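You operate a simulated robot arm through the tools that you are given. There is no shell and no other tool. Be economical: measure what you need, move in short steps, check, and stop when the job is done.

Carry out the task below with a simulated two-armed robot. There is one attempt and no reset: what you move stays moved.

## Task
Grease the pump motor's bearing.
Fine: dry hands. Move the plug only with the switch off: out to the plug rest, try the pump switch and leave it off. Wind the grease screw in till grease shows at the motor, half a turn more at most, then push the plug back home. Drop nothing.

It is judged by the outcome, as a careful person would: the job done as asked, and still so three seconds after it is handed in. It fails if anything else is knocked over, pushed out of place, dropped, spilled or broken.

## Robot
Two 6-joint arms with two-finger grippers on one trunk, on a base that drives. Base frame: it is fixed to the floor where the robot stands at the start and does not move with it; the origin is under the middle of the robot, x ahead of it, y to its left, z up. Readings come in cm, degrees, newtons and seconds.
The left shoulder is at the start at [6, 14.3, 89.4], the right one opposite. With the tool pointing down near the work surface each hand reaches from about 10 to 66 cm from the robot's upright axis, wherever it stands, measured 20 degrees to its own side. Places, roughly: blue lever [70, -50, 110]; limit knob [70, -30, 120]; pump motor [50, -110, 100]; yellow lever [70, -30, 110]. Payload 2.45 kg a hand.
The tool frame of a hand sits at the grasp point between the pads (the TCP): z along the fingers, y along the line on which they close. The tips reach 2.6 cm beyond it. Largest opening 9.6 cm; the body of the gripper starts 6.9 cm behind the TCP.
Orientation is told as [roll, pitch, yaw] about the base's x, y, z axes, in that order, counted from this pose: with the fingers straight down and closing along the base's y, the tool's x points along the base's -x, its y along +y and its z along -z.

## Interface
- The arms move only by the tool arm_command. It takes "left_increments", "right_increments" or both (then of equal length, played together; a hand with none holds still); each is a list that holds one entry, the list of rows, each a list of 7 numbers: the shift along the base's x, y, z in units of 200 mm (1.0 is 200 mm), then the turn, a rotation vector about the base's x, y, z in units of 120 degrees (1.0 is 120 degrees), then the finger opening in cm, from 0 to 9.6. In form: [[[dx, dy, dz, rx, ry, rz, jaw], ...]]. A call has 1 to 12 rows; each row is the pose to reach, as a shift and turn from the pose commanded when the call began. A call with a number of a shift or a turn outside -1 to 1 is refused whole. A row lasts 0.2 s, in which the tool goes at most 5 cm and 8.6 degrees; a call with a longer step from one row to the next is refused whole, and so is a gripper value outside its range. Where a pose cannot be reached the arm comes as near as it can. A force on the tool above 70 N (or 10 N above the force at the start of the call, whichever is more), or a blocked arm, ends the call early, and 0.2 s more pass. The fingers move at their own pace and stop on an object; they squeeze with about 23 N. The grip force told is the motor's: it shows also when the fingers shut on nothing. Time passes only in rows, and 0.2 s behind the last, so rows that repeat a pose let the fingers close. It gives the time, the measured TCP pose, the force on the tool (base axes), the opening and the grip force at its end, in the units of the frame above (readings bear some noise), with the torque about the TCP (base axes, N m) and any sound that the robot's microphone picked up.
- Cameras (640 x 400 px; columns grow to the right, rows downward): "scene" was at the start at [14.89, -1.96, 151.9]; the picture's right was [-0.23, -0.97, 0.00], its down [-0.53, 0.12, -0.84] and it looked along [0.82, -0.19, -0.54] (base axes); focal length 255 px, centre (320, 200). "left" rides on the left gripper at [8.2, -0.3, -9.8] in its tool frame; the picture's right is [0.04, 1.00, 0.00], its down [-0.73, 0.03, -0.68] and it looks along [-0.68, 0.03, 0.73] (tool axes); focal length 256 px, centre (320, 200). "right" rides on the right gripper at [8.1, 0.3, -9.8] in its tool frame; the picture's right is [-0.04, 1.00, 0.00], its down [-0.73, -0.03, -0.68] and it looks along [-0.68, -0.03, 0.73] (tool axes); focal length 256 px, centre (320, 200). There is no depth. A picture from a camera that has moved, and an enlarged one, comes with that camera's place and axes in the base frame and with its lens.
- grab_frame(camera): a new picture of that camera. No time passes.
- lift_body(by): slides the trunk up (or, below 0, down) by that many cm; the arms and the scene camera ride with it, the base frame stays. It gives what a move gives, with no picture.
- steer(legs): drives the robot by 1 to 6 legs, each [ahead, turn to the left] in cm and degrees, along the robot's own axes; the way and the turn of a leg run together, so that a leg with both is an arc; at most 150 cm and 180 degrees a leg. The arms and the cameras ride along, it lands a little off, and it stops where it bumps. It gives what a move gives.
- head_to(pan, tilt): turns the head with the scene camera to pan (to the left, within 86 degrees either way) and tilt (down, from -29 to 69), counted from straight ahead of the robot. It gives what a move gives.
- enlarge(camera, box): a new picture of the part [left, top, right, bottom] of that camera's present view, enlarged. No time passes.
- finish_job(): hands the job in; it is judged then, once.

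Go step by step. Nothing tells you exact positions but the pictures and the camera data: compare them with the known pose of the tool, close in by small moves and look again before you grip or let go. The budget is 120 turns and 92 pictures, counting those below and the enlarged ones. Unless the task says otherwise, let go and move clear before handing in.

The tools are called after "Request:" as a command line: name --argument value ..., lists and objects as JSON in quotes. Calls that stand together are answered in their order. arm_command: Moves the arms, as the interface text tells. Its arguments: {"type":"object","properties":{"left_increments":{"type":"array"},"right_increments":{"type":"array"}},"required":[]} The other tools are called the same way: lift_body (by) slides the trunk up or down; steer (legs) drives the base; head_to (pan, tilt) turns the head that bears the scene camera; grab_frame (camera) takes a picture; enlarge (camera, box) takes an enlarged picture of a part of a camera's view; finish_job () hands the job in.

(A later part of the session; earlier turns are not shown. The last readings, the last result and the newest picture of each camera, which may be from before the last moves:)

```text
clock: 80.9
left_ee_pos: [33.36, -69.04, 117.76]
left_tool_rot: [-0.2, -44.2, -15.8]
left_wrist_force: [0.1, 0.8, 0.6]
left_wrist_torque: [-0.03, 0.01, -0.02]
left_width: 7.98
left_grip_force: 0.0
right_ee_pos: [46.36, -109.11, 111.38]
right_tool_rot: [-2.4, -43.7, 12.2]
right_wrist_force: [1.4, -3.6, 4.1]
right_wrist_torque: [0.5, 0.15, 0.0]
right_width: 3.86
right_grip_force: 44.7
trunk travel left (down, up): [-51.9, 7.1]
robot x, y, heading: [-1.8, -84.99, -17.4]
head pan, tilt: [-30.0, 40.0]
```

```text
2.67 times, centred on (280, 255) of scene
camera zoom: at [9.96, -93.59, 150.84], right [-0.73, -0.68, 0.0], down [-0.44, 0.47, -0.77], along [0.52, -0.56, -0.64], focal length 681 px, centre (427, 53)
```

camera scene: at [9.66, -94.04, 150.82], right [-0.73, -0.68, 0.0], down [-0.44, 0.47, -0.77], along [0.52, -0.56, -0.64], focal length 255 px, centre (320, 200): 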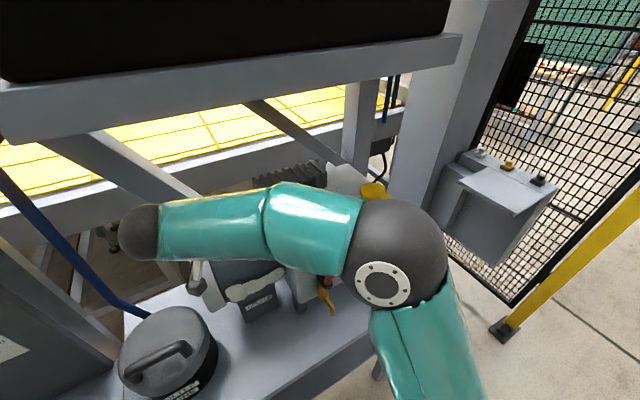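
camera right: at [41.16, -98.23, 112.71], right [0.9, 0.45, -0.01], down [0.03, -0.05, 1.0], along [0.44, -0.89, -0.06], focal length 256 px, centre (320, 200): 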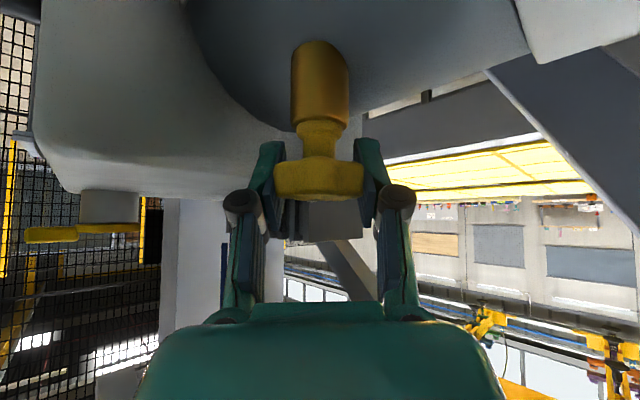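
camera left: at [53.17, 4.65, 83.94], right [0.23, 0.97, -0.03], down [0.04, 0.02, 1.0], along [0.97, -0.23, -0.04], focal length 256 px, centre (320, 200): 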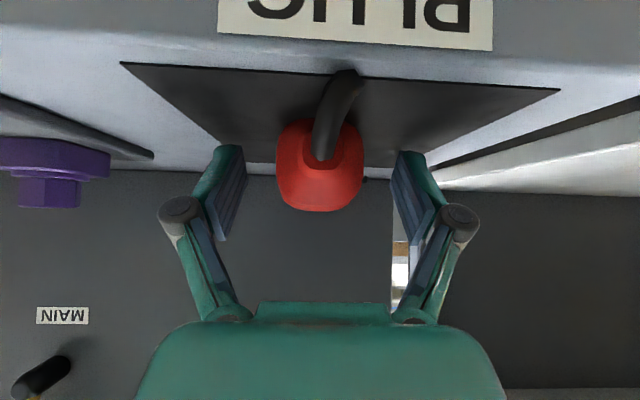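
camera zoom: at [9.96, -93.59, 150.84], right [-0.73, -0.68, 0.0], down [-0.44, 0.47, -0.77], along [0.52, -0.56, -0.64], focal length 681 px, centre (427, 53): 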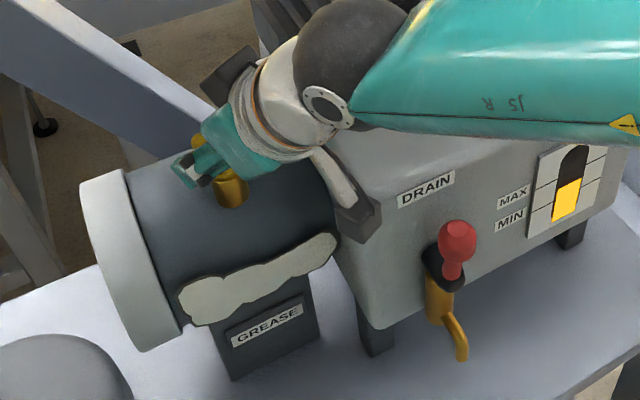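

Regripped. There is a pale blob at the GREASE plate already (present since the first picture), so I'll compare against this view. Next stroke.

Request:
arm_command --right_increments '[[[0, 0, 0, 0, 0, -0.067, 2], [0, 0, 0, 0, 0, -0.133, 2], [0, 0, 0, 0, 0, -0.2, 2], [0, 0, 0, 0, 0, -0.267, 2], [0, 0, 0, 0, 0, -0.333, 2], [0, 0, 0, 0, 0, -0.4, 2], [0, 0, 0, 0, 0, -0.467, 2], [0, 0, 0, 0, 0, -0.533, 2], [0, 0, 0, 0, 0, -0.6, 2], [0, 0, 0, 0, 0, -0.6, 2]]]'

Request:
enlarge --camera "scene" --box '[160, 180, 400, 330]'

```text
clock: 83.1
left_ee_pos: [33.37, -68.93, 117.7]
left_tool_rot: [-0.3, -44.0, -15.9]
left_wrist_force: [0.2, 0.0, 0.6]
left_wrist_torque: [0.01, -0.02, 0.0]
left_width: 7.96
left_grip_force: 0.1
right_ee_pos: [46.48, -108.87, 111.35]
right_tool_rot: [-2.4, -43.6, -59.9]
right_wrist_force: [6.4, 3.8, 9.4]
right_wrist_torque: [-0.06, -0.49, -0.01]
right_width: 3.84
right_grip_force: 45.3
trunk travel left (down, up): [-51.9, 7.1]
robot x, y, heading: [-1.57, -85.49, -17.0]
head pan, tilt: [-30.0, 40.0]
```

```text
2.67 times, centred on (280, 255) of scene
camera zoom: at [10.01, -93.44, 150.85], right [-0.73, -0.68, 0.0], down [-0.44, 0.47, -0.77], along [0.52, -0.56, -0.64], focal length 681 px, centre (427, 53)
```

zoom: 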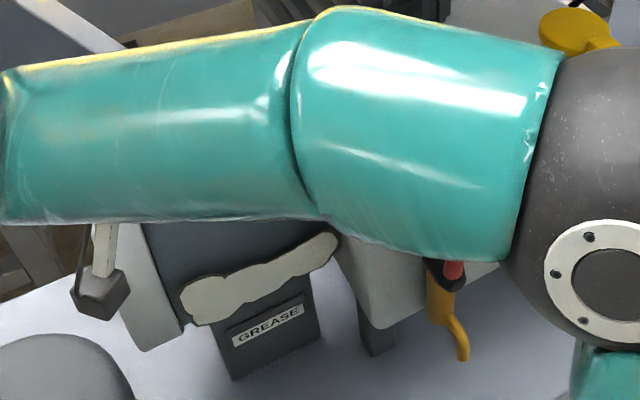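

Request:
arm_command --right_increments '[[[0, 0, 0, 0, 0, 0, 6], [0, 0, 0, 0, 0, 0, 8], [0, 0, -0.005, 0, 0, 0.067, 8], [0, 0, -0.005, 0, 0, 0.133, 8], [0, 0, -0.005, 0, 0, 0.2, 8], [0, 0, -0.005, 0, 0, 0.267, 8], [0, 0, -0.005, 0, 0, 0.333, 8], [0, 0, -0.005, 0, 0, 0.4, 8], [0, 0, -0.005, 0, 0, 0.467, 8], [0, 0, -0.005, 0, 0, 0.533, 8], [0, 0, -0.005, 0, 0, 0.533, 4], [0, 0, -0.005, 0, 0, 0.533, 2]]]'

Request:
arm_command --right_increments '[[[0, 0, 0, 0, 0, 0, 2], [0, 0, 0, 0, 0, -0.067, 2], [0, 0, 0, 0, 0, -0.133, 2], [0, 0, 0, 0, 0, -0.2, 2], [0, 0, 0, 0, 0, -0.267, 2], [0, 0, 0, 0, 0, -0.333, 2], [0, 0, 0, 0, 0, -0.4, 2], [0, 0, 0, 0, 0, -0.467, 2], [0, 0, 0, 0, 0, -0.533, 2], [0, 0, 0, 0, 0, -0.583, 2], [0, 0, 0, 0, 0, -0.583, 2]]]'

Request:
enlarge --camera "scene" --box '[160, 180, 400, 330]'

```text
clock: 85.7
left_ee_pos: [33.27, -68.9, 117.63]
left_tool_rot: [-0.2, -44.1, -15.9]
left_wrist_force: [-0.9, 0.1, 0.0]
left_wrist_torque: [0.02, 0.01, -0.01]
left_width: 8.02
left_grip_force: 0.0
right_ee_pos: [46.32, -108.93, 111.17]
right_tool_rot: [-2.2, -43.7, 4.1]
right_wrist_force: [0.3, -1.8, 0.8]
right_wrist_torque: [0.36, 0.02, -0.01]
right_width: 3.75
right_grip_force: 34.7
trunk travel left (down, up): [-51.9, 7.1]
robot x, y, heading: [-1.75, -85.41, -17.2]
head pan, tilt: [-30.0, 40.0]
```

```text
clock: 88.1
left_ee_pos: [33.3, -68.95, 117.66]
left_tool_rot: [-0.3, -44.1, -15.7]
left_wrist_force: [-0.5, 0.7, 1.3]
left_wrist_torque: [-0.01, 0.0, -0.05]
left_width: 7.99
left_grip_force: 0.0
right_ee_pos: [46.36, -109.04, 111.24]
right_tool_rot: [-2.3, -43.7, -66.0]
right_wrist_force: [5.5, 4.5, 4.0]
right_wrist_torque: [0.43, -0.42, -0.02]
right_width: 3.74
right_grip_force: 45.3
trunk travel left (down, up): [-51.9, 7.1]
robot x, y, heading: [-1.71, -85.22, -16.8]
head pan, tilt: [-30.0, 40.0]
```

```text
2.67 times, centred on (280, 255) of scene
camera zoom: at [10.03, -93.45, 150.85], right [-0.73, -0.68, 0.0], down [-0.44, 0.47, -0.77], along [0.52, -0.56, -0.64], focal length 681 px, centre (427, 53)
```

zoom: 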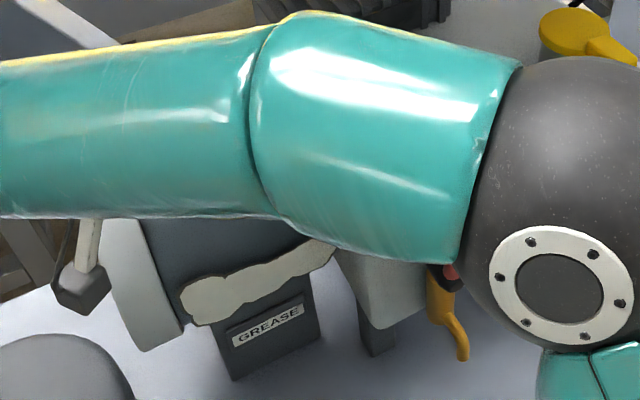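

Request:
arm_command --right_increments '[[[0, 0, 0, 0, 0, 0, 6], [0, 0, 0, 0, 0, 0, 8], [0, 0, 0, 0, 0, 0.067, 8], [0, 0, 0, 0, 0, 0.133, 8], [0, 0, 0, 0, 0, 0.2, 8], [0, 0, 0, 0, 0, 0.267, 8], [0, 0, 0, 0, 0, 0.333, 8], [0, 0, 0, 0, 0, 0.4, 8], [0, 0, 0, 0, 0, 0.467, 8], [0, 0, 0, 0, 0, 0.533, 8], [0, 0, 0, 0, 0, 0.583, 8], [0, 0, 0, 0, 0, 0.583, 5]]]'

Request:
grab_frame --camera "right"

Request:
enlarge --camera "scene" --box '[180, 190, 340, 320]'

```text
clock: 90.7
left_ee_pos: [33.3, -68.83, 117.54]
left_tool_rot: [-0.3, -44.2, -15.8]
left_wrist_force: [0.4, -0.7, 0.1]
left_wrist_torque: [0.01, -0.02, -0.05]
left_width: 7.99
left_grip_force: 0.1
right_ee_pos: [46.29, -109.06, 111.3]
right_tool_rot: [-2.4, -43.7, 4.3]
right_wrist_force: [-0.6, -0.4, -0.8]
right_wrist_torque: [-0.02, -0.04, -0.02]
right_width: 4.99
right_grip_force: 0.0
trunk travel left (down, up): [-51.9, 7.1]
robot x, y, heading: [-1.66, -85.52, -16.9]
head pan, tilt: [-30.0, 40.0]
```

```text
26 pictures are left
camera right: at [33.63, -109.25, 112.65], right [-0.02, 1.0, 0.0], down [0.06, 0.0, 1.0], along [1.0, 0.02, -0.06], focal length 256 px, centre (320, 200)
```

right: 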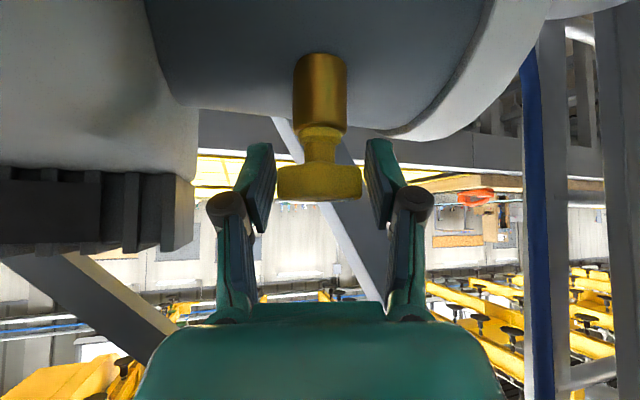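

```text
3.08 times, centred on (260, 255) of scene
camera zoom: at [9.96, -93.52, 150.84], right [-0.73, -0.68, 0.0], down [-0.44, 0.47, -0.77], along [0.52, -0.56, -0.64], focal length 785 px, centre (505, 31)
```

zoom: 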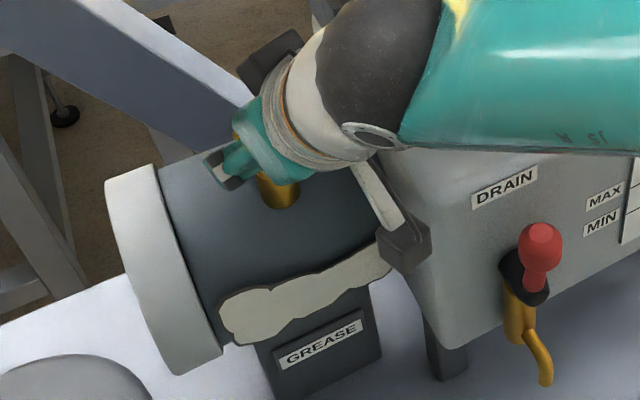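

The handle is sinking slowly, and no new grease yet after about 200 degrees. I continue in strokes, checking within each half turn.

Request:
arm_command --right_increments '[[[0, 0, 0, 0, 0, 0, 2], [0, 0, 0, 0, 0, 0, 2], [0, 0, 0, 0, 0, -0.067, 2], [0, 0, 0, 0, 0, -0.133, 2], [0, 0, 0, 0, 0, -0.2, 2], [0, 0, 0, 0, 0, -0.267, 2], [0, 0, 0, 0, 0, -0.333, 2], [0, 0, 0, 0, 0, -0.4, 2], [0, 0, 0, 0, 0, -0.467, 2], [0, 0, 0, 0, 0, -0.533, 2], [0, 0, 0, 0, 0, -0.583, 2], [0, 0, 0, 0, 0, -0.583, 2]]]'

Request:
arm_command --right_increments '[[[0, 0, 0, 0, 0, 0, 6], [0, 0, 0, 0, 0, 0, 8], [0, 0, -0.005, 0, 0, 0.067, 8], [0, 0, -0.005, 0, 0, 0.133, 8], [0, 0, -0.005, 0, 0, 0.2, 8], [0, 0, -0.005, 0, 0, 0.267, 8], [0, 0, -0.005, 0, 0, 0.333, 8], [0, 0, -0.005, 0, 0, 0.4, 8], [0, 0, -0.005, 0, 0, 0.467, 8], [0, 0, -0.005, 0, 0, 0.533, 8], [0, 0, -0.005, 0, 0, 0.583, 8], [0, 0, -0.005, 0, 0, 0.583, 5]]]'

Request:
enlarge --camera "scene" --box '[180, 190, 340, 320]'

```text
clock: 93.3
left_ee_pos: [33.36, -68.78, 117.74]
left_tool_rot: [-0.3, -44.1, -15.8]
left_wrist_force: [0.2, 0.3, -0.2]
left_wrist_torque: [0.0, -0.01, -0.01]
left_width: 8.0
left_grip_force: 0.0
right_ee_pos: [46.37, -108.91, 111.21]
right_tool_rot: [-2.3, -43.7, -65.8]
right_wrist_force: [8.7, 4.7, 8.8]
right_wrist_torque: [-0.1, -0.47, -0.01]
right_width: 3.71
right_grip_force: 45.3
trunk travel left (down, up): [-51.9, 7.1]
robot x, y, heading: [-1.78, -85.36, -17.2]
head pan, tilt: [-30.0, 40.0]
```

```text
clock: 95.9
left_ee_pos: [33.32, -68.88, 117.63]
left_tool_rot: [-0.1, -44.1, -15.8]
left_wrist_force: [-0.1, 0.8, 0.6]
left_wrist_torque: [0.04, 0.02, -0.01]
left_width: 7.99
left_grip_force: 0.1
right_ee_pos: [46.27, -109.09, 111.16]
right_tool_rot: [-2.4, -43.8, 4.3]
right_wrist_force: [-0.8, 1.3, -0.3]
right_wrist_torque: [0.03, -0.02, 0.03]
right_width: 4.99
right_grip_force: 0.1
trunk travel left (down, up): [-51.9, 7.1]
robot x, y, heading: [-1.7, -85.9, -17.0]
head pan, tilt: [-30.0, 40.0]
```

```text
3.08 times, centred on (260, 255) of scene
camera zoom: at [9.95, -93.52, 150.84], right [-0.73, -0.68, 0.0], down [-0.44, 0.47, -0.77], along [0.52, -0.56, -0.64], focal length 785 px, centre (505, 31)
```

zoom: 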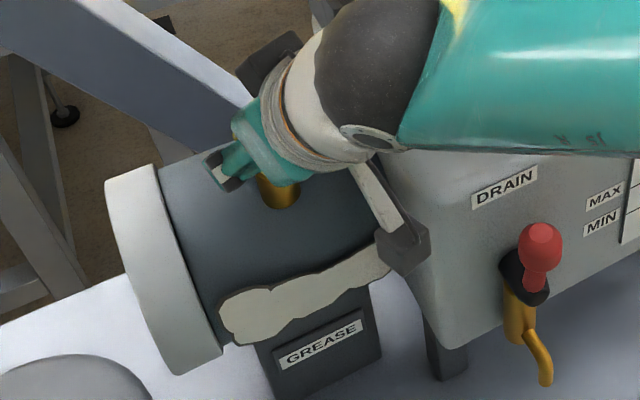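

Request:
arm_command --right_increments '[[[0, 0, 0, 0, 0, 0, 2], [0, 0, 0, 0, 0, 0, 2], [0, 0, 0, 0, 0, -0.067, 2], [0, 0, 0, 0, 0, -0.133, 2], [0, 0, 0, 0, 0, -0.2, 2], [0, 0, 0, 0, 0, -0.267, 2], [0, 0, 0, 0, 0, -0.333, 2], [0, 0, 0, 0, 0, -0.4, 2], [0, 0, 0, 0, 0, -0.467, 2], [0, 0, 0, 0, 0, -0.533, 2], [0, 0, 0, 0, 0, -0.583, 2], [0, 0, 0, 0, 0, -0.583, 2]]]'

Request:
arm_command --right_increments '[[[0, 0, 0, 0, 0, 0, 6], [0, 0, 0, 0, 0, 0, 8], [0, 0, -0.005, 0, 0, 0.067, 8], [0, 0, -0.005, 0, 0, 0.133, 8], [0, 0, -0.005, 0, 0, 0.2, 8], [0, 0, -0.005, 0, 0, 0.267, 8], [0, 0, -0.005, 0, 0, 0.333, 8], [0, 0, -0.005, 0, 0, 0.4, 8], [0, 0, -0.005, 0, 0, 0.467, 8], [0, 0, -0.005, 0, 0, 0.533, 8], [0, 0, -0.005, 0, 0, 0.583, 8], [0, 0, -0.005, 0, 0, 0.583, 5]]]'

Request:
enlarge --camera "scene" --box '[180, 190, 340, 320]'

```text
clock: 98.5
left_ee_pos: [33.38, -68.87, 117.62]
left_tool_rot: [-0.3, -44.1, -15.9]
left_wrist_force: [-0.4, 0.1, -0.7]
left_wrist_torque: [-0.05, 0.02, -0.03]
left_width: 8.03
left_grip_force: 0.0
right_ee_pos: [46.39, -109.0, 111.11]
right_tool_rot: [-2.4, -43.8, -65.9]
right_wrist_force: [8.1, 4.2, 13.8]
right_wrist_torque: [0.22, -0.46, 0.02]
right_width: 3.72
right_grip_force: 45.1
trunk travel left (down, up): [-51.9, 7.1]
robot x, y, heading: [-1.62, -85.26, -17.2]
head pan, tilt: [-30.0, 40.0]
```

```text
clock: 101.1
left_ee_pos: [33.36, -68.99, 117.63]
left_tool_rot: [-0.1, -44.1, -15.7]
left_wrist_force: [0.0, 0.4, -0.2]
left_wrist_torque: [0.04, -0.03, 0.01]
left_width: 8.0
left_grip_force: 0.1
right_ee_pos: [46.48, -109.0, 110.94]
right_tool_rot: [-2.4, -43.7, 4.3]
right_wrist_force: [-0.9, 0.2, -0.9]
right_wrist_torque: [0.0, 0.05, 0.0]
right_width: 5.0
right_grip_force: 0.0
trunk travel left (down, up): [-51.9, 7.1]
robot x, y, heading: [-1.86, -85.56, -17.3]
head pan, tilt: [-30.0, 40.0]
```

```text
3.08 times, centred on (260, 255) of scene
camera zoom: at [9.95, -93.52, 150.84], right [-0.73, -0.68, 0.0], down [-0.44, 0.47, -0.77], along [0.52, -0.56, -0.64], focal length 785 px, centre (505, 31)
```

zoom: 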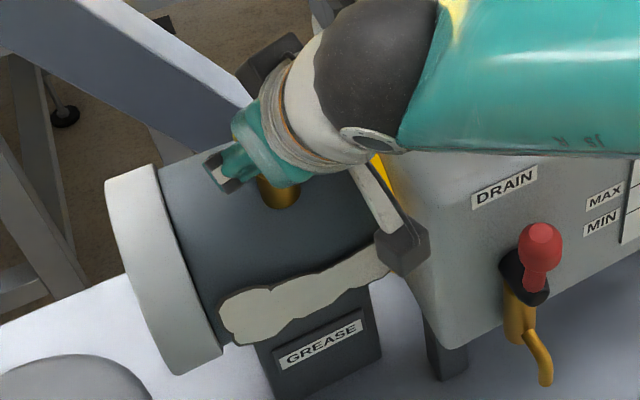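

Something yellow has appeared where the motor joins the housing. I draw the hand off and look closely to confirm it is grease.

Request:
arm_command --right_increments '[[[0, 0, 0, 0, 0, 0, 8], [0, 0, 0, 0, 0, 0, 8], [-0.1, 0, 0.02, 0, 0, 0, 8], [-0.25, 0, 0.1, 0, 0, 0, 8], [-0.4, 0.05, 0.25, 0, 0, 0, 8], [-0.55, 0.2, 0.4, 0, 0, 0, 8], [-0.65, 0.4, 0.45, 0, 0, 0, 8]]]'

Request:
enlarge --camera "scene" --box '[180, 190, 340, 320]'

```text
refused: row 6 steps farther than a row can; nothing moved
```

```text
3.08 times, centred on (260, 255) of scene
camera zoom: at [9.95, -93.52, 150.84], right [-0.73, -0.68, 0.0], down [-0.44, 0.47, -0.77], along [0.52, -0.56, -0.64], focal length 785 px, centre (505, 31)
```

zoom: 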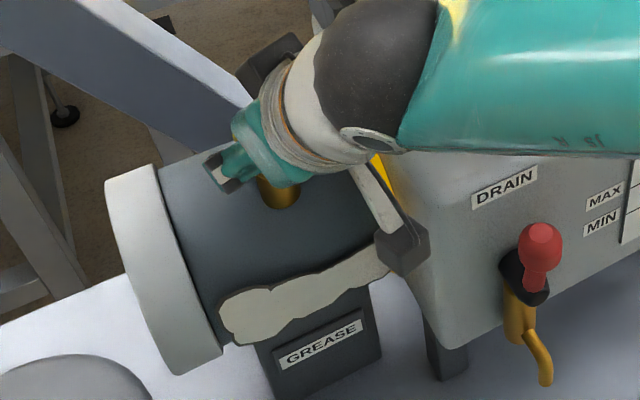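

Request:
arm_command --right_increments '[[[0, 0, 0, 0, 0, 0, 8], [0, 0, 0, 0, 0, 0, 8], [-0.1, 0, 0.02, 0, 0, 0, 8], [-0.25, 0, 0.1, 0, 0, 0, 8], [-0.4, 0.03, 0.2, 0, 0, 0, 8], [-0.5, 0.12, 0.32, 0, 0, 0, 8], [-0.58, 0.24, 0.42, 0, 0, 0, 8], [-0.64, 0.4, 0.45, 0, 0, 0, 8]]]'

Request:
enlarge --camera "scene" --box '[180, 190, 340, 320]'

```text
clock: 102.9
left_ee_pos: [33.33, -68.82, 117.62]
left_tool_rot: [-0.2, -44.1, -15.8]
left_wrist_force: [-0.3, 0.9, -0.6]
left_wrist_torque: [0.01, 0.01, -0.01]
left_width: 8.02
left_grip_force: 0.3
right_ee_pos: [33.56, -101.0, 119.84]
right_tool_rot: [-2.5, -43.6, 4.1]
right_wrist_force: [0.0, -0.6, -0.2]
right_wrist_torque: [0.01, -0.03, -0.03]
right_width: 7.97
right_grip_force: 0.2
trunk travel left (down, up): [-51.9, 7.1]
robot x, y, heading: [-2.1, -85.6, -17.0]
head pan, tilt: [-30.0, 40.0]
```

```text
3.08 times, centred on (260, 255) of scene
camera zoom: at [9.96, -93.45, 150.85], right [-0.73, -0.68, 0.0], down [-0.44, 0.47, -0.77], along [0.52, -0.56, -0.64], focal length 785 px, centre (505, 31)
```

zoom: 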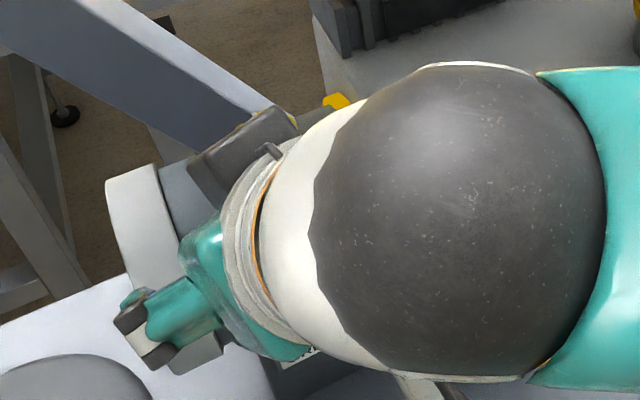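

Request:
grab_frame --camera "right"

```text
20 pictures are left
camera right: at [20.89, -101.2, 121.26], right [-0.02, 1.0, 0.0], down [0.06, 0.0, 1.0], along [1.0, 0.02, -0.06], focal length 256 px, centre (320, 200)
```

right: 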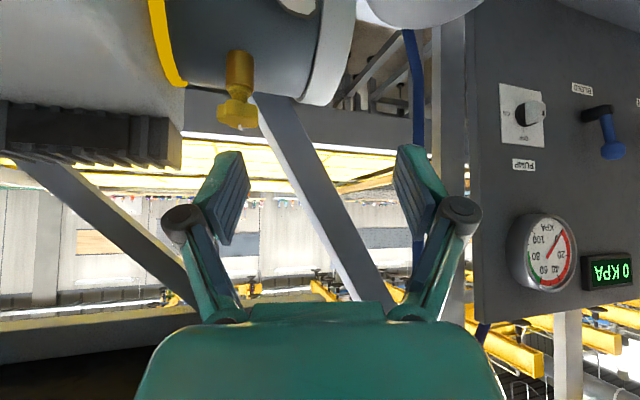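

A yellow ring of grease now shows at the motor joint, with well under half a turn past its appearance. I leave the screw and drive back to the plug, keeping well off the bench.

Request:
steer --legs '[[-15, 0], [0, 99], [86, 0], [0, -97.5]]'

```text
clock: 108.1
left_ee_pos: [-30.33, -44.84, 117.64]
left_tool_rot: [-0.3, -44.3, 70.3]
left_wrist_force: [0.1, -0.8, 0.0]
left_wrist_torque: [-0.02, 0.02, -0.02]
left_width: 7.96
left_grip_force: 0.0
right_ee_pos: [1.88, -46.73, 119.86]
right_tool_rot: [-2.5, -43.7, 90.4]
right_wrist_force: [0.3, 0.2, 0.3]
right_wrist_torque: [-0.01, -0.03, -0.01]
right_width: 8.01
right_grip_force: 0.0
trunk travel left (down, up): [-51.9, 7.1]
robot x, y, heading: [-14.64, -81.51, 68.6]
head pan, tilt: [-30.0, 40.0]
stopped in leg 2: the robot was blocked; the commanded pose is now the measured one
```

Request:
head_to --pan 70 --tilt 35

Request:
grab_frame --camera "scene"

Request:
head_to --pan -45 --tilt 35

Request:
grab_frame --camera "scene"

```text
clock: 109.8
left_ee_pos: [-30.19, -44.71, 117.77]
left_tool_rot: [-0.2, -44.1, 70.1]
left_wrist_force: [-0.1, -0.4, 0.4]
left_wrist_torque: [0.0, -0.01, -0.01]
left_width: 8.01
left_grip_force: 0.1
right_ee_pos: [2.09, -46.79, 119.83]
right_tool_rot: [-2.5, -43.6, 90.2]
right_wrist_force: [-0.1, 0.2, 0.9]
right_wrist_torque: [0.04, 0.03, 0.02]
right_width: 8.0
right_grip_force: 0.1
trunk travel left (down, up): [-51.9, 7.1]
robot x, y, heading: [-14.99, -81.31, 68.7]
head pan, tilt: [70.0, 35.0]
```

```text
19 pictures are left
camera scene: at [-19.06, -69.91, 151.6], right [0.66, 0.75, 0.0], down [0.43, -0.38, -0.82], along [-0.61, 0.54, -0.57], focal length 255 px, centre (320, 200)
```

scene: 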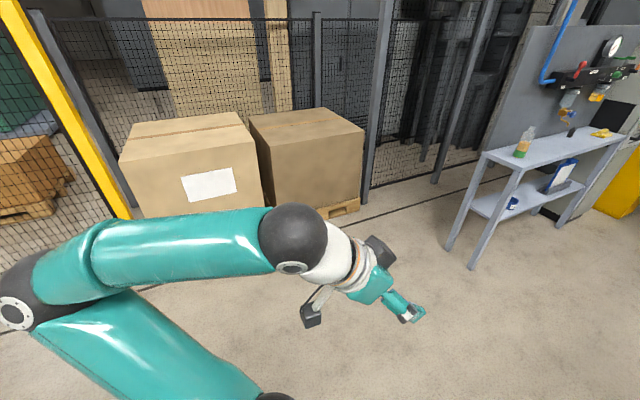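

```text
clock: 111.8
left_ee_pos: [-30.3, -44.75, 117.81]
left_tool_rot: [-0.3, -44.1, 70.2]
left_wrist_force: [0.2, -0.7, 1.0]
left_wrist_torque: [0.02, 0.02, -0.01]
left_width: 8.02
left_grip_force: 0.1
right_ee_pos: [2.0, -46.81, 119.92]
right_tool_rot: [-2.5, -43.7, 90.3]
right_wrist_force: [-0.2, 0.3, 0.6]
right_wrist_torque: [-0.04, 0.02, -0.01]
right_width: 8.0
right_grip_force: 0.1
trunk travel left (down, up): [-51.9, 7.1]
robot x, y, heading: [-14.52, -81.45, 68.6]
head pan, tilt: [-45.0, 35.0]
```

```text
18 pictures are left
camera scene: at [-4.39, -72.19, 151.6], right [0.4, -0.92, 0.0], down [-0.53, -0.23, -0.82], along [0.75, 0.33, -0.57], focal length 255 px, centre (320, 200)
```

scene: 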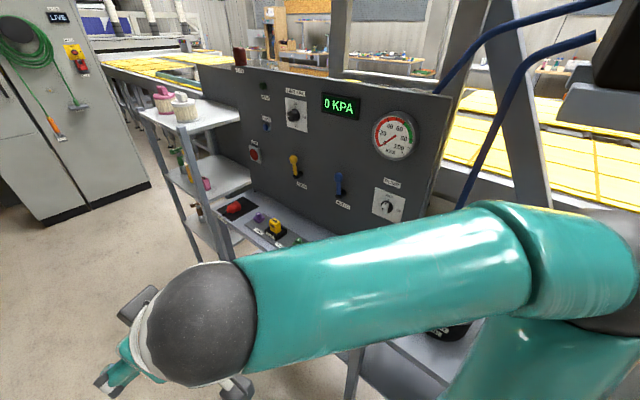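

Plug is still on its mat. The right elbow may have been touching the overhead shelf, so I lower the trunk a little and then drive on along this heading, which leads to my earlier spot.

Request:
lift_body --by -8

Request:
steer --legs '[[84, 0]]'

```text
clock: 112.9
left_ee_pos: [-30.09, -44.85, 109.89]
left_tool_rot: [-0.2, -44.2, 70.2]
left_wrist_force: [1.0, 0.7, 0.2]
left_wrist_torque: [0.0, 0.0, -0.02]
left_width: 7.99
left_grip_force: 0.0
right_ee_pos: [2.07, -46.8, 111.88]
right_tool_rot: [-2.5, -43.7, 90.4]
right_wrist_force: [-0.3, -0.1, 0.1]
right_wrist_torque: [0.01, -0.01, 0.0]
right_width: 7.99
right_grip_force: 0.2
trunk travel left (down, up): [-43.9, 15.1]
robot x, y, heading: [-14.74, -81.29, 68.8]
head pan, tilt: [-45.0, 35.0]
```

```text
clock: 117.5
left_ee_pos: [0.49, 34.84, 109.75]
left_tool_rot: [-0.2, -44.0, 70.6]
left_wrist_force: [-0.3, -0.5, -0.1]
left_wrist_torque: [0.02, -0.01, 0.0]
left_width: 8.01
left_grip_force: 0.1
right_ee_pos: [32.48, 33.19, 111.91]
right_tool_rot: [-2.3, -43.8, 90.8]
right_wrist_force: [0.2, -0.1, 0.1]
right_wrist_torque: [-0.03, 0.01, -0.01]
right_width: 7.98
right_grip_force: 0.1
trunk travel left (down, up): [-43.9, 15.1]
robot x, y, heading: [16.25, -1.91, 69.2]
head pan, tilt: [-45.0, 35.0]
```

Request:
steer --legs '[[0, -84.6]]'

Request:
lift_body --by 8

Request:
head_to --pan 8 --tilt 50

Request:
grab_frame --camera "scene"

```text
clock: 121.5
left_ee_pos: [48.96, 21.24, 109.83]
left_tool_rot: [-0.2, -44.0, -7.4]
left_wrist_force: [-0.1, -0.5, -0.3]
left_wrist_torque: [0.0, 0.0, -0.01]
left_width: 8.02
left_grip_force: 0.1
right_ee_pos: [53.96, -10.61, 112.01]
right_tool_rot: [-2.2, -43.6, 12.8]
right_wrist_force: [0.8, -0.1, -0.4]
right_wrist_torque: [0.0, 0.02, -0.03]
right_width: 8.01
right_grip_force: 0.1
trunk travel left (down, up): [-43.9, 15.1]
robot x, y, heading: [16.52, -0.43, -8.7]
head pan, tilt: [-45.0, 35.0]
stopped in leg 1: the robot was blocked; the commanded pose is now the measured one
```

```text
clock: 122.6
left_ee_pos: [48.89, 21.4, 117.85]
left_tool_rot: [-0.3, -44.0, -7.3]
left_wrist_force: [0.6, 0.3, 0.5]
left_wrist_torque: [0.0, 0.0, 0.01]
left_width: 8.0
left_grip_force: 0.1
right_ee_pos: [53.89, -10.6, 120.06]
right_tool_rot: [-2.3, -43.7, 12.8]
right_wrist_force: [-1.3, 0.2, 0.1]
right_wrist_torque: [0.0, -0.02, -0.01]
right_width: 7.98
right_grip_force: 0.0
trunk travel left (down, up): [-51.9, 7.1]
robot x, y, heading: [16.47, -0.27, -8.7]
head pan, tilt: [-45.0, 35.0]
```

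```text
clock: 123.9
left_ee_pos: [48.93, 21.2, 117.91]
left_tool_rot: [-0.4, -44.1, -7.4]
left_wrist_force: [-0.2, -0.5, 0.5]
left_wrist_torque: [-0.02, 0.0, 0.06]
left_width: 8.02
left_grip_force: 0.0
right_ee_pos: [53.82, -10.49, 120.09]
right_tool_rot: [-2.4, -43.7, 12.7]
right_wrist_force: [-0.4, 0.1, -1.3]
right_wrist_torque: [-0.01, 0.0, -0.01]
right_width: 7.99
right_grip_force: 0.1
trunk travel left (down, up): [-51.9, 7.1]
robot x, y, heading: [16.63, -0.48, -8.7]
head pan, tilt: [8.0, 50.0]
```

```text
17 pictures are left
camera scene: at [30.39, -1.33, 149.43], right [-0.01, -1.0, 0.0], down [-0.77, 0.01, -0.64], along [0.64, -0.01, -0.77], focal length 255 px, centre (320, 200)
```

scene: 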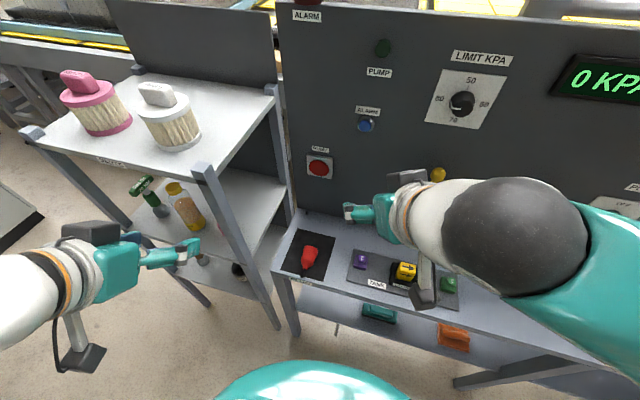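

Everything is in place and the plug lies on its mat. I turn the last few degrees and swing the right hand aside.

Request:
steer --legs '[[0, -6.5]]'

Request:
arm_command --right_increments '[[[-0.1, -0.15, 0.02, 0, 0, 0, 6], [-0.2, -0.3, 0.02, 0, 0, 0, 6], [-0.3, -0.45, 0.02, 0, 0, 0, 6], [-0.4, -0.6, 0.02, 0, 0, 0, 6], [-0.45, -0.8, 0.02, 0, 0, 0, 6]]]'

```text
clock: 124.8
left_ee_pos: [51.2, 17.51, 117.73]
left_tool_rot: [-0.2, -44.1, -14.0]
left_wrist_force: [-0.1, 0.6, -0.6]
left_wrist_torque: [0.03, 0.0, 0.03]
left_width: 8.01
left_grip_force: 0.0
right_ee_pos: [52.39, -14.82, 120.1]
right_tool_rot: [-2.4, -43.7, 6.0]
right_wrist_force: [-0.3, -0.2, -0.5]
right_wrist_torque: [0.04, 0.03, 0.02]
right_width: 8.0
right_grip_force: 0.1
trunk travel left (down, up): [-51.9, 7.1]
robot x, y, heading: [16.48, -0.26, -14.8]
head pan, tilt: [8.0, 50.0]
```

```text
clock: 126.0
left_ee_pos: [51.24, 17.35, 117.92]
left_tool_rot: [-0.2, -44.2, -13.9]
left_wrist_force: [-0.5, 0.9, -0.7]
left_wrist_torque: [-0.03, -0.01, 0.03]
left_width: 7.98
left_grip_force: 0.0
right_ee_pos: [43.15, -28.71, 120.78]
right_tool_rot: [-2.5, -43.7, 6.0]
right_wrist_force: [0.2, 0.6, 0.4]
right_wrist_torque: [-0.02, -0.01, -0.03]
right_width: 5.98
right_grip_force: 0.0
right hand out of reach, approached as far as the arm can: row 5
trunk travel left (down, up): [-51.9, 7.1]
robot x, y, heading: [16.65, 0.31, -15.1]
head pan, tilt: [8.0, 50.0]
```

Request:
arm_command --left_increments '[[[0, -0.15, -0.05, 0, 0, 0, 9], [0.05, -0.3, -0.1, 0, 0, 0, 9], [0.15, -0.45, -0.2, 0, 0, 0, 9], [0.28, -0.6, -0.33, 0, 0, -0.004, 9], [0.42, -0.71, -0.48, 0, 0, -0.008, 9], [0.55, -0.78, -0.64, 0, 0, -0.008, 9], [0.65, -0.78, -0.82, 0, 0, -0.008, 9], [0.72, -0.78, -0.98, 0, 0, -0.008, 9], [0.72, -0.78, -0.98, 0, 0, -0.008, 9]]]'

Request:
grab_frame --camera "left"

Request:
enlarge --camera "scene" --box '[220, 140, 380, 300]'

```text
clock: 128.1
left_ee_pos: [65.42, 1.71, 98.4]
left_tool_rot: [-0.2, -44.1, -14.9]
left_wrist_force: [-0.5, 0.0, 0.2]
left_wrist_torque: [0.0, 0.01, 0.0]
left_width: 9.0
left_grip_force: 0.2
right_ee_pos: [43.07, -28.75, 120.72]
right_tool_rot: [-2.5, -43.8, 5.9]
right_wrist_force: [-0.5, -0.1, 0.0]
right_wrist_torque: [0.04, -0.02, 0.0]
right_width: 6.0
right_grip_force: 0.2
trunk travel left (down, up): [-51.9, 7.1]
robot x, y, heading: [16.35, -0.18, -15.1]
head pan, tilt: [8.0, 50.0]
```

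```text
16 pictures are left
camera left: at [53.14, 4.82, 99.67], right [0.23, 0.97, -0.03], down [0.06, 0.02, 1.0], along [0.97, -0.23, -0.05], focal length 256 px, centre (320, 200)
```

left: 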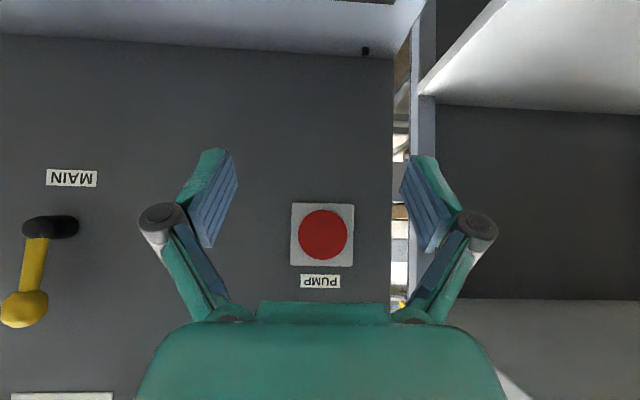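

```text
2.50 times, centred on (300, 220) of scene
camera zoom: at [30.17, -2.72, 149.43], right [-0.12, -0.99, 0.0], down [-0.76, 0.09, -0.64], along [0.64, -0.08, -0.77], focal length 638 px, centre (370, 150)
```

zoom: 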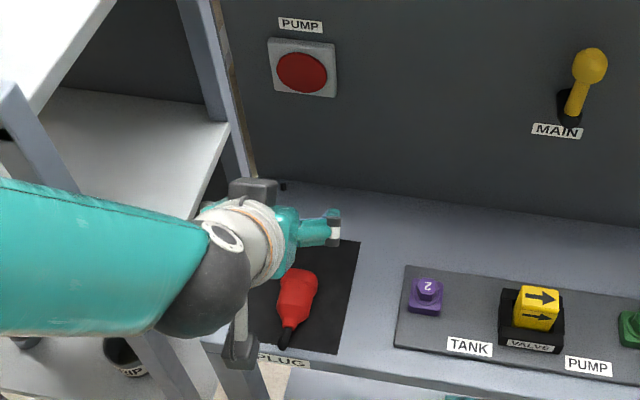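

Request:
arm_command --left_increments '[[[0, 0, -0.2, 0, 0, 0, 9], [0.01, 0, -0.4, 0, 0, 0, 9], [0.01, 0, -0.55, 0, 0, 0, 9], [0.01, 0, -0.67, 0, 0, 0, 9], [0.01, 0, -0.74, 0, 0, 0, 9], [0.01, 0, -0.77, 0, 0, 0, 9], [0.01, 0, -0.77, 0, 0, 0, 9]]]'

Request:
grab_frame --camera "left"

```text
clock: 129.7
left_ee_pos: [65.81, 1.89, 82.85]
left_tool_rot: [-0.2, -44.2, -14.9]
left_wrist_force: [-0.1, -0.2, 0.6]
left_wrist_torque: [0.0, -0.04, 0.0]
left_width: 8.98
left_grip_force: 0.0
right_ee_pos: [43.14, -28.69, 120.75]
right_tool_rot: [-2.5, -43.6, 6.1]
right_wrist_force: [0.6, 0.2, 0.3]
right_wrist_torque: [-0.02, 0.0, -0.01]
right_width: 5.97
right_grip_force: 0.1
trunk travel left (down, up): [-51.9, 7.1]
robot x, y, heading: [16.75, -0.16, -15.4]
head pan, tilt: [8.0, 50.0]
```

```text
14 pictures are left
camera left: at [53.38, 4.87, 84.2], right [0.23, 0.97, -0.03], down [0.06, 0.02, 1.0], along [0.97, -0.23, -0.05], focal length 256 px, centre (320, 200)
```

left: 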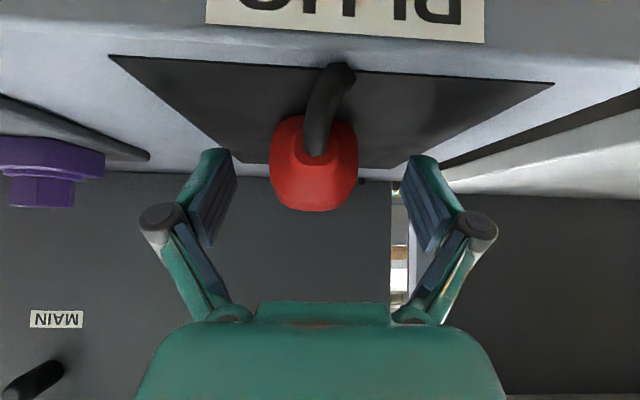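

Request:
arm_command --left_increments '[[[-0.004, -0.017, -0.008, 0, 0, 0, 9], [-0.004, -0.017, -0.015, 0, 0, 0, 6], [-0.004, -0.017, -0.015, 0, 0, 0, 3], [-0.004, -0.017, -0.015, 0, 0, 0, 2], [-0.004, -0.017, -0.015, 0, 0, 0, 2], [-0.004, -0.017, -0.015, 0, 0, 0, 2]]]'

Request:
arm_command --left_increments '[[[0, 0, 0.05, 0, 0, 0, 2], [0, 0, 0.2, 0, 0, 0, 2], [0, 0, 0.4, 0, 0, 0, 2], [0.02, 0, 0.6, 0, 0, 0, 2], [0.06, 0, 0.75, 0, 0, 0, 2], [0.1, -0.02, 0.85, 0, 0, 0, 2], [0.15, -0.03, 0.93, 0, 0, 0, 2], [0.2, -0.04, 0.96, 0, 0, 0, 2], [0.2, -0.04, 0.96, 0, 0, 0, 2]]]'

Request:
grab_frame --camera "left"

Request:
enlarge --camera "scene" --box '[240, 120, 360, 240]'

```text
clock: 131.1
left_ee_pos: [65.68, 1.45, 82.7]
left_tool_rot: [-0.2, -44.3, -14.9]
left_wrist_force: [1.8, 3.8, 12.2]
left_wrist_torque: [0.32, -0.18, 0.03]
left_width: 3.76
left_grip_force: 23.3
right_ee_pos: [43.07, -28.76, 120.82]
right_tool_rot: [-2.5, -43.8, 6.0]
right_wrist_force: [0.4, 0.0, 0.5]
right_wrist_torque: [0.02, 0.0, 0.0]
right_width: 6.02
right_grip_force: 0.1
trunk travel left (down, up): [-51.9, 7.1]
robot x, y, heading: [16.69, -0.16, -15.3]
head pan, tilt: [8.0, 50.0]
```

```text
clock: 133.1
left_ee_pos: [69.81, 0.62, 101.83]
left_tool_rot: [-0.3, -44.2, -14.9]
left_wrist_force: [0.2, -0.5, 0.0]
left_wrist_torque: [-0.03, -0.01, 0.02]
left_width: 2.0
left_grip_force: 0.0
right_ee_pos: [43.26, -28.76, 120.93]
right_tool_rot: [-2.5, -43.6, 6.0]
right_wrist_force: [-0.9, 0.1, 0.1]
right_wrist_torque: [-0.02, 0.0, 0.0]
right_width: 6.02
right_grip_force: 0.1
trunk travel left (down, up): [-51.9, 7.1]
robot x, y, heading: [16.88, -0.44, -14.9]
head pan, tilt: [8.0, 50.0]
```

```text
13 pictures are left
camera left: at [57.33, 3.71, 103.2], right [0.23, 0.97, -0.03], down [0.06, 0.02, 1.0], along [0.97, -0.23, -0.05], focal length 256 px, centre (320, 200)
```

left: 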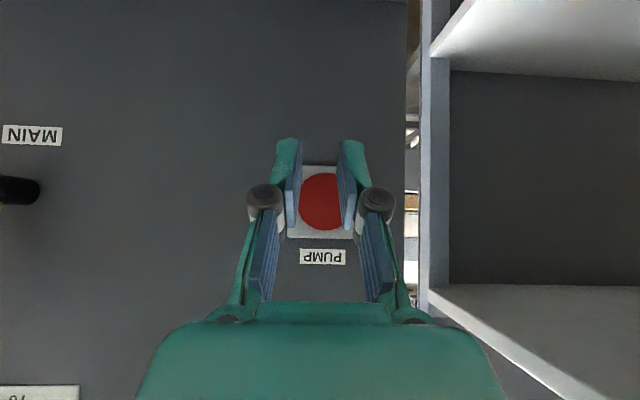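

```text
3.33 times, centred on (300, 180) of scene
camera zoom: at [30.22, -2.74, 149.43], right [-0.12, -0.99, 0.0], down [-0.76, 0.09, -0.64], along [0.64, -0.08, -0.77], focal length 851 px, centre (387, 267)
```

zoom: 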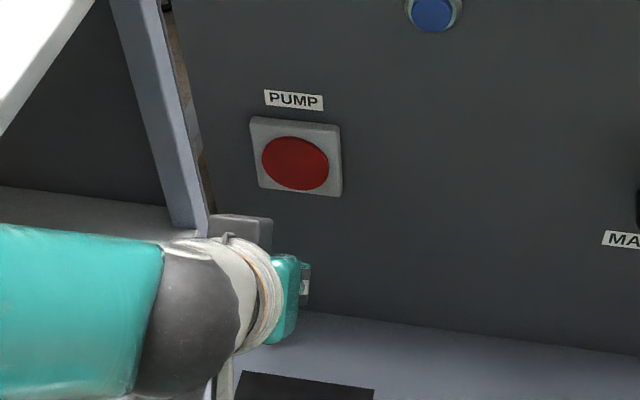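

The plug slipped from the fingers during the lift. I look where it lies before anything else.

Request:
enlarge --camera "scene" --box '[200, 180, 440, 380]'

```text
2.00 times, centred on (320, 280) of scene
camera zoom: at [30.22, -2.74, 149.43], right [-0.12, -0.99, 0.0], down [-0.76, 0.09, -0.64], along [0.64, -0.08, -0.77], focal length 510 px, centre (320, 40)
```

zoom: 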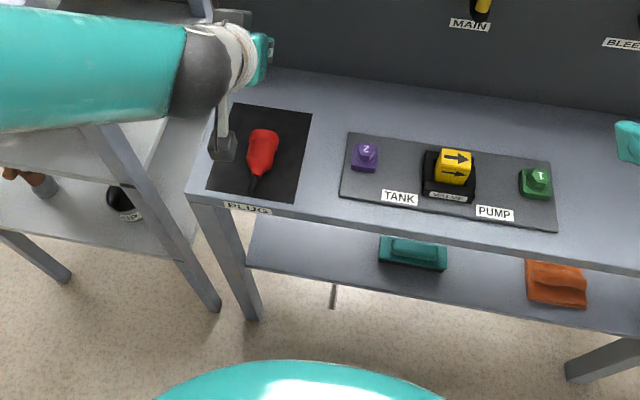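

The plug never left its mat. I go back down, grip fully without pressing on the mat, and lift slowly.

Request:
arm_command --left_increments '[[[-0.05, 0.01, -0.03, 0, 0, 0, 5], [-0.14, 0.03, -0.1, 0, 0, 0, 9], [-0.19, 0.04, -0.25, 0, 0, 0, 9], [-0.19, 0.04, -0.42, 0, 0, 0, 9], [-0.19, 0.04, -0.6, 0, 0, 0, 9], [-0.19, 0.04, -0.76, 0, 0, 0, 9], [-0.19, 0.04, -0.88, 0, 0, 0, 9], [-0.19, 0.04, -0.93, 0, 0, 0, 9], [-0.19, 0.04, -0.95, 0, 0, 0, 9], [-0.19, 0.04, -0.95, 0, 0, 0, 9]]]'

Request:
grab_frame --camera "left"

```text
clock: 135.2
left_ee_pos: [65.85, 1.35, 82.85]
left_tool_rot: [-0.2, -44.0, -14.9]
left_wrist_force: [0.0, -0.5, -0.4]
left_wrist_torque: [0.0, 0.0, 0.01]
left_width: 8.96
left_grip_force: 0.1
right_ee_pos: [43.08, -28.79, 120.81]
right_tool_rot: [-2.4, -43.7, 6.0]
right_wrist_force: [-0.4, 0.5, 0.0]
right_wrist_torque: [-0.02, -0.02, -0.03]
right_width: 6.02
right_grip_force: 0.0
trunk travel left (down, up): [-51.9, 7.1]
robot x, y, heading: [16.6, -0.18, -15.0]
head pan, tilt: [8.0, 50.0]
```

```text
10 pictures are left
camera left: at [53.57, 4.51, 84.13], right [0.23, 0.97, -0.03], down [0.06, 0.02, 1.0], along [0.97, -0.23, -0.05], focal length 256 px, centre (320, 200)
```

left: 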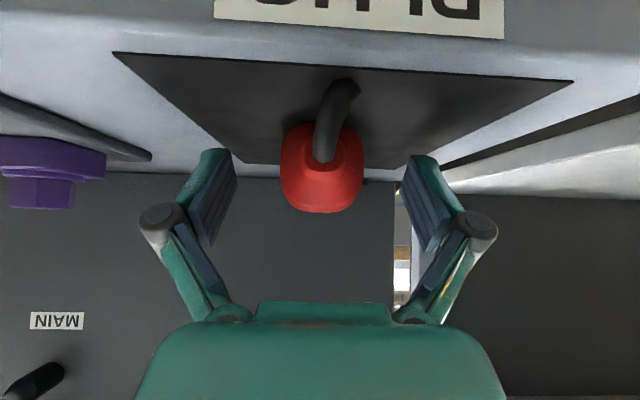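

Request:
arm_command --left_increments '[[[0.025, -0.006, 0, 0, 0, 0, 9], [0.048, -0.013, -0.005, 0, 0, 0, 9], [0.048, -0.013, -0.005, 0, 0, 0, 6], [0.048, -0.013, -0.005, 0, 0, 0, 3], [0.048, -0.013, -0.005, 0, 0, 0, 0], [0.048, -0.013, -0.005, 0, 0, 0, 0], [0.048, -0.013, -0.005, 0, 0, 0, 0]]]'

Request:
arm_command --left_increments '[[[0, 0, 0.005, 0, 0, 0, 0], [0, 0, 0.015, 0, 0, 0, 0], [0, 0, 0.03, 0, 0, 0, 0], [0, 0, 0.045, 0, 0, 0, 0], [0, 0, 0.06, 0, 0, 0, 0], [0, 0, 0.08, 0, 0, 0, 0], [0, 0, 0.1, 0, 0, 0, 0]]]'

```text
clock: 136.8
left_ee_pos: [66.84, 1.26, 82.72]
left_tool_rot: [-0.2, -44.1, -14.9]
left_wrist_force: [0.8, 0.7, 0.9]
left_wrist_torque: [-0.02, 0.01, 0.01]
left_width: 3.71
left_grip_force: 23.1
right_ee_pos: [43.18, -28.74, 120.8]
right_tool_rot: [-2.5, -43.6, 6.0]
right_wrist_force: [0.7, 0.6, -0.5]
right_wrist_torque: [-0.01, -0.03, -0.04]
right_width: 6.0
right_grip_force: 0.0
trunk travel left (down, up): [-51.9, 7.1]
robot x, y, heading: [16.57, -0.51, -15.0]
head pan, tilt: [8.0, 50.0]
```

```text
clock: 138.4
left_ee_pos: [66.9, 1.17, 84.75]
left_tool_rot: [-0.1, -44.1, -14.9]
left_wrist_force: [-0.2, 0.2, -0.8]
left_wrist_torque: [-0.03, 0.04, 0.02]
left_width: 3.7
left_grip_force: 22.7
right_ee_pos: [43.21, -28.63, 120.84]
right_tool_rot: [-2.5, -43.6, 6.0]
right_wrist_force: [-0.6, -0.4, 0.7]
right_wrist_torque: [-0.02, -0.01, 0.0]
right_width: 5.99
right_grip_force: 0.0
trunk travel left (down, up): [-51.9, 7.1]
robot x, y, heading: [16.45, -0.17, -15.3]
head pan, tilt: [8.0, 50.0]
```

Held this time. I keep lifting gently to socket height.

Request:
arm_command --left_increments '[[[0, 0, 0.04, 0, 0, 0, 0], [0, 0, 0.1, 0, 0, 0, 0], [0, 0, 0.17, 0, 0, 0, 0], [0, 0, 0.25, 0, 0, 0, 0], [0, 0, 0.33, 0, 0, 0, 0], [0, 0, 0.41, 0, 0, 0, 0], [0, 0, 0.49, 0, 0, 0, 0], [0, 0, 0.57, 0, 0, 0, 0], [0, 0, 0.65, 0, 0, 0, 0], [0, 0, 0.73, 0, 0, 0, 0], [0, 0, 0.8, 0, 0, 0, 0], [0, 0, 0.84, 0, 0, 0, 0]]]'

Request:
grab_frame --camera "left"

```text
clock: 141.1
left_ee_pos: [66.86, 1.29, 101.5]
left_tool_rot: [-0.3, -44.1, -14.9]
left_wrist_force: [0.0, 0.3, -1.1]
left_wrist_torque: [0.0, 0.02, -0.04]
left_width: 3.71
left_grip_force: 23.0
right_ee_pos: [43.13, -28.65, 120.82]
right_tool_rot: [-2.5, -43.7, 6.0]
right_wrist_force: [0.3, 0.2, 0.7]
right_wrist_torque: [0.01, -0.01, -0.03]
right_width: 5.99
right_grip_force: 0.0
trunk travel left (down, up): [-51.9, 7.1]
robot x, y, heading: [16.54, -0.34, -15.0]
head pan, tilt: [8.0, 50.0]
```

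```text
9 pictures are left
camera left: at [54.45, 4.29, 102.87], right [0.23, 0.97, -0.03], down [0.06, 0.02, 1.0], along [0.97, -0.23, -0.05], focal length 256 px, centre (320, 200)
```

left: 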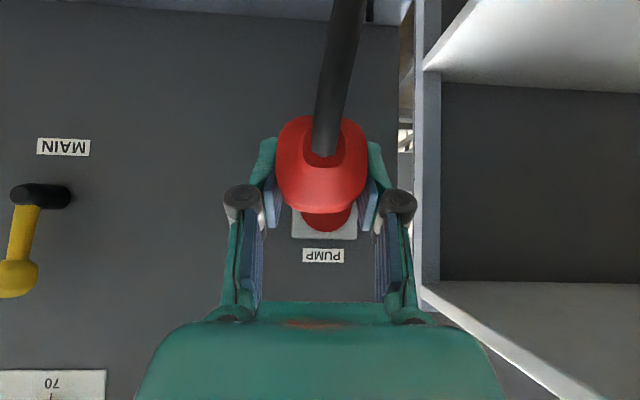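

Held firmly, sitting 0.3 cm lower in the hand than when pulled. I line it up 6 cm in front of the socket and check.

Request:
arm_command --left_increments '[[[0.08, 0.0, 0.03, 0, 0, 0, 0], [0.16, -0.01, 0.055, 0, 0, 0, 0], [0.24, -0.025, 0.0575, 0, 0, 0, 0], [0.3, -0.038, 0.0575, 0, 0, 0, 0], [0.342, -0.047, 0.0575, 0, 0, 0, 0], [0.342, -0.047, 0.0575, 0, 0, 0, 0]]]'

Request:
grab_frame --camera "left"

Request:
enlarge --camera "scene" --box '[250, 130, 370, 230]'

```text
clock: 142.4
left_ee_pos: [73.78, 0.29, 102.73]
left_tool_rot: [-0.2, -44.1, -14.8]
left_wrist_force: [0.3, 0.0, -1.6]
left_wrist_torque: [0.0, -0.01, 0.01]
left_width: 3.71
left_grip_force: 22.6
right_ee_pos: [43.27, -28.75, 120.82]
right_tool_rot: [-2.5, -43.7, 6.0]
right_wrist_force: [0.1, 0.1, 0.6]
right_wrist_torque: [0.0, 0.01, -0.03]
right_width: 6.02
right_grip_force: 0.1
trunk travel left (down, up): [-51.9, 7.1]
robot x, y, heading: [17.0, -0.24, -15.1]
head pan, tilt: [8.0, 50.0]
```

```text
8 pictures are left
camera left: at [61.35, 3.35, 104.0], right [0.23, 0.97, -0.03], down [0.06, 0.02, 1.0], along [0.97, -0.23, -0.05], focal length 256 px, centre (320, 200)
```

left: 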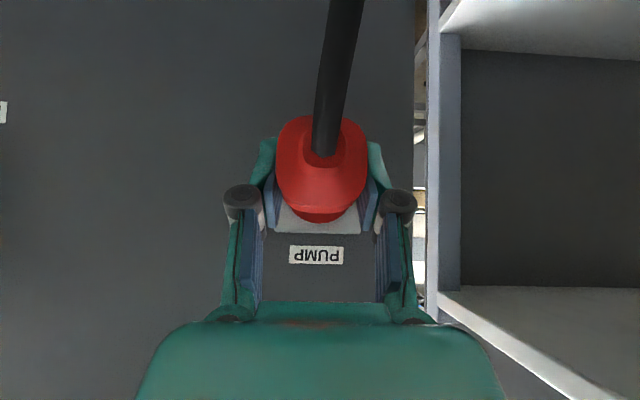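

```text
4.00 times, centred on (310, 180) of scene
camera zoom: at [30.24, -2.74, 149.42], right [-0.12, -0.99, 0.0], down [-0.76, 0.09, -0.64], along [0.64, -0.08, -0.77], focal length 1021 px, centre (360, 280)
```

zoom: 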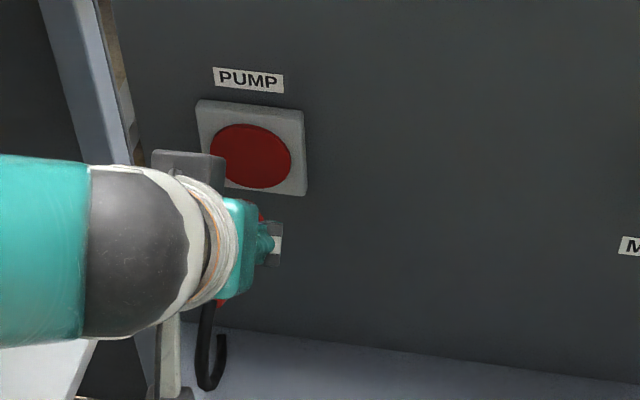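

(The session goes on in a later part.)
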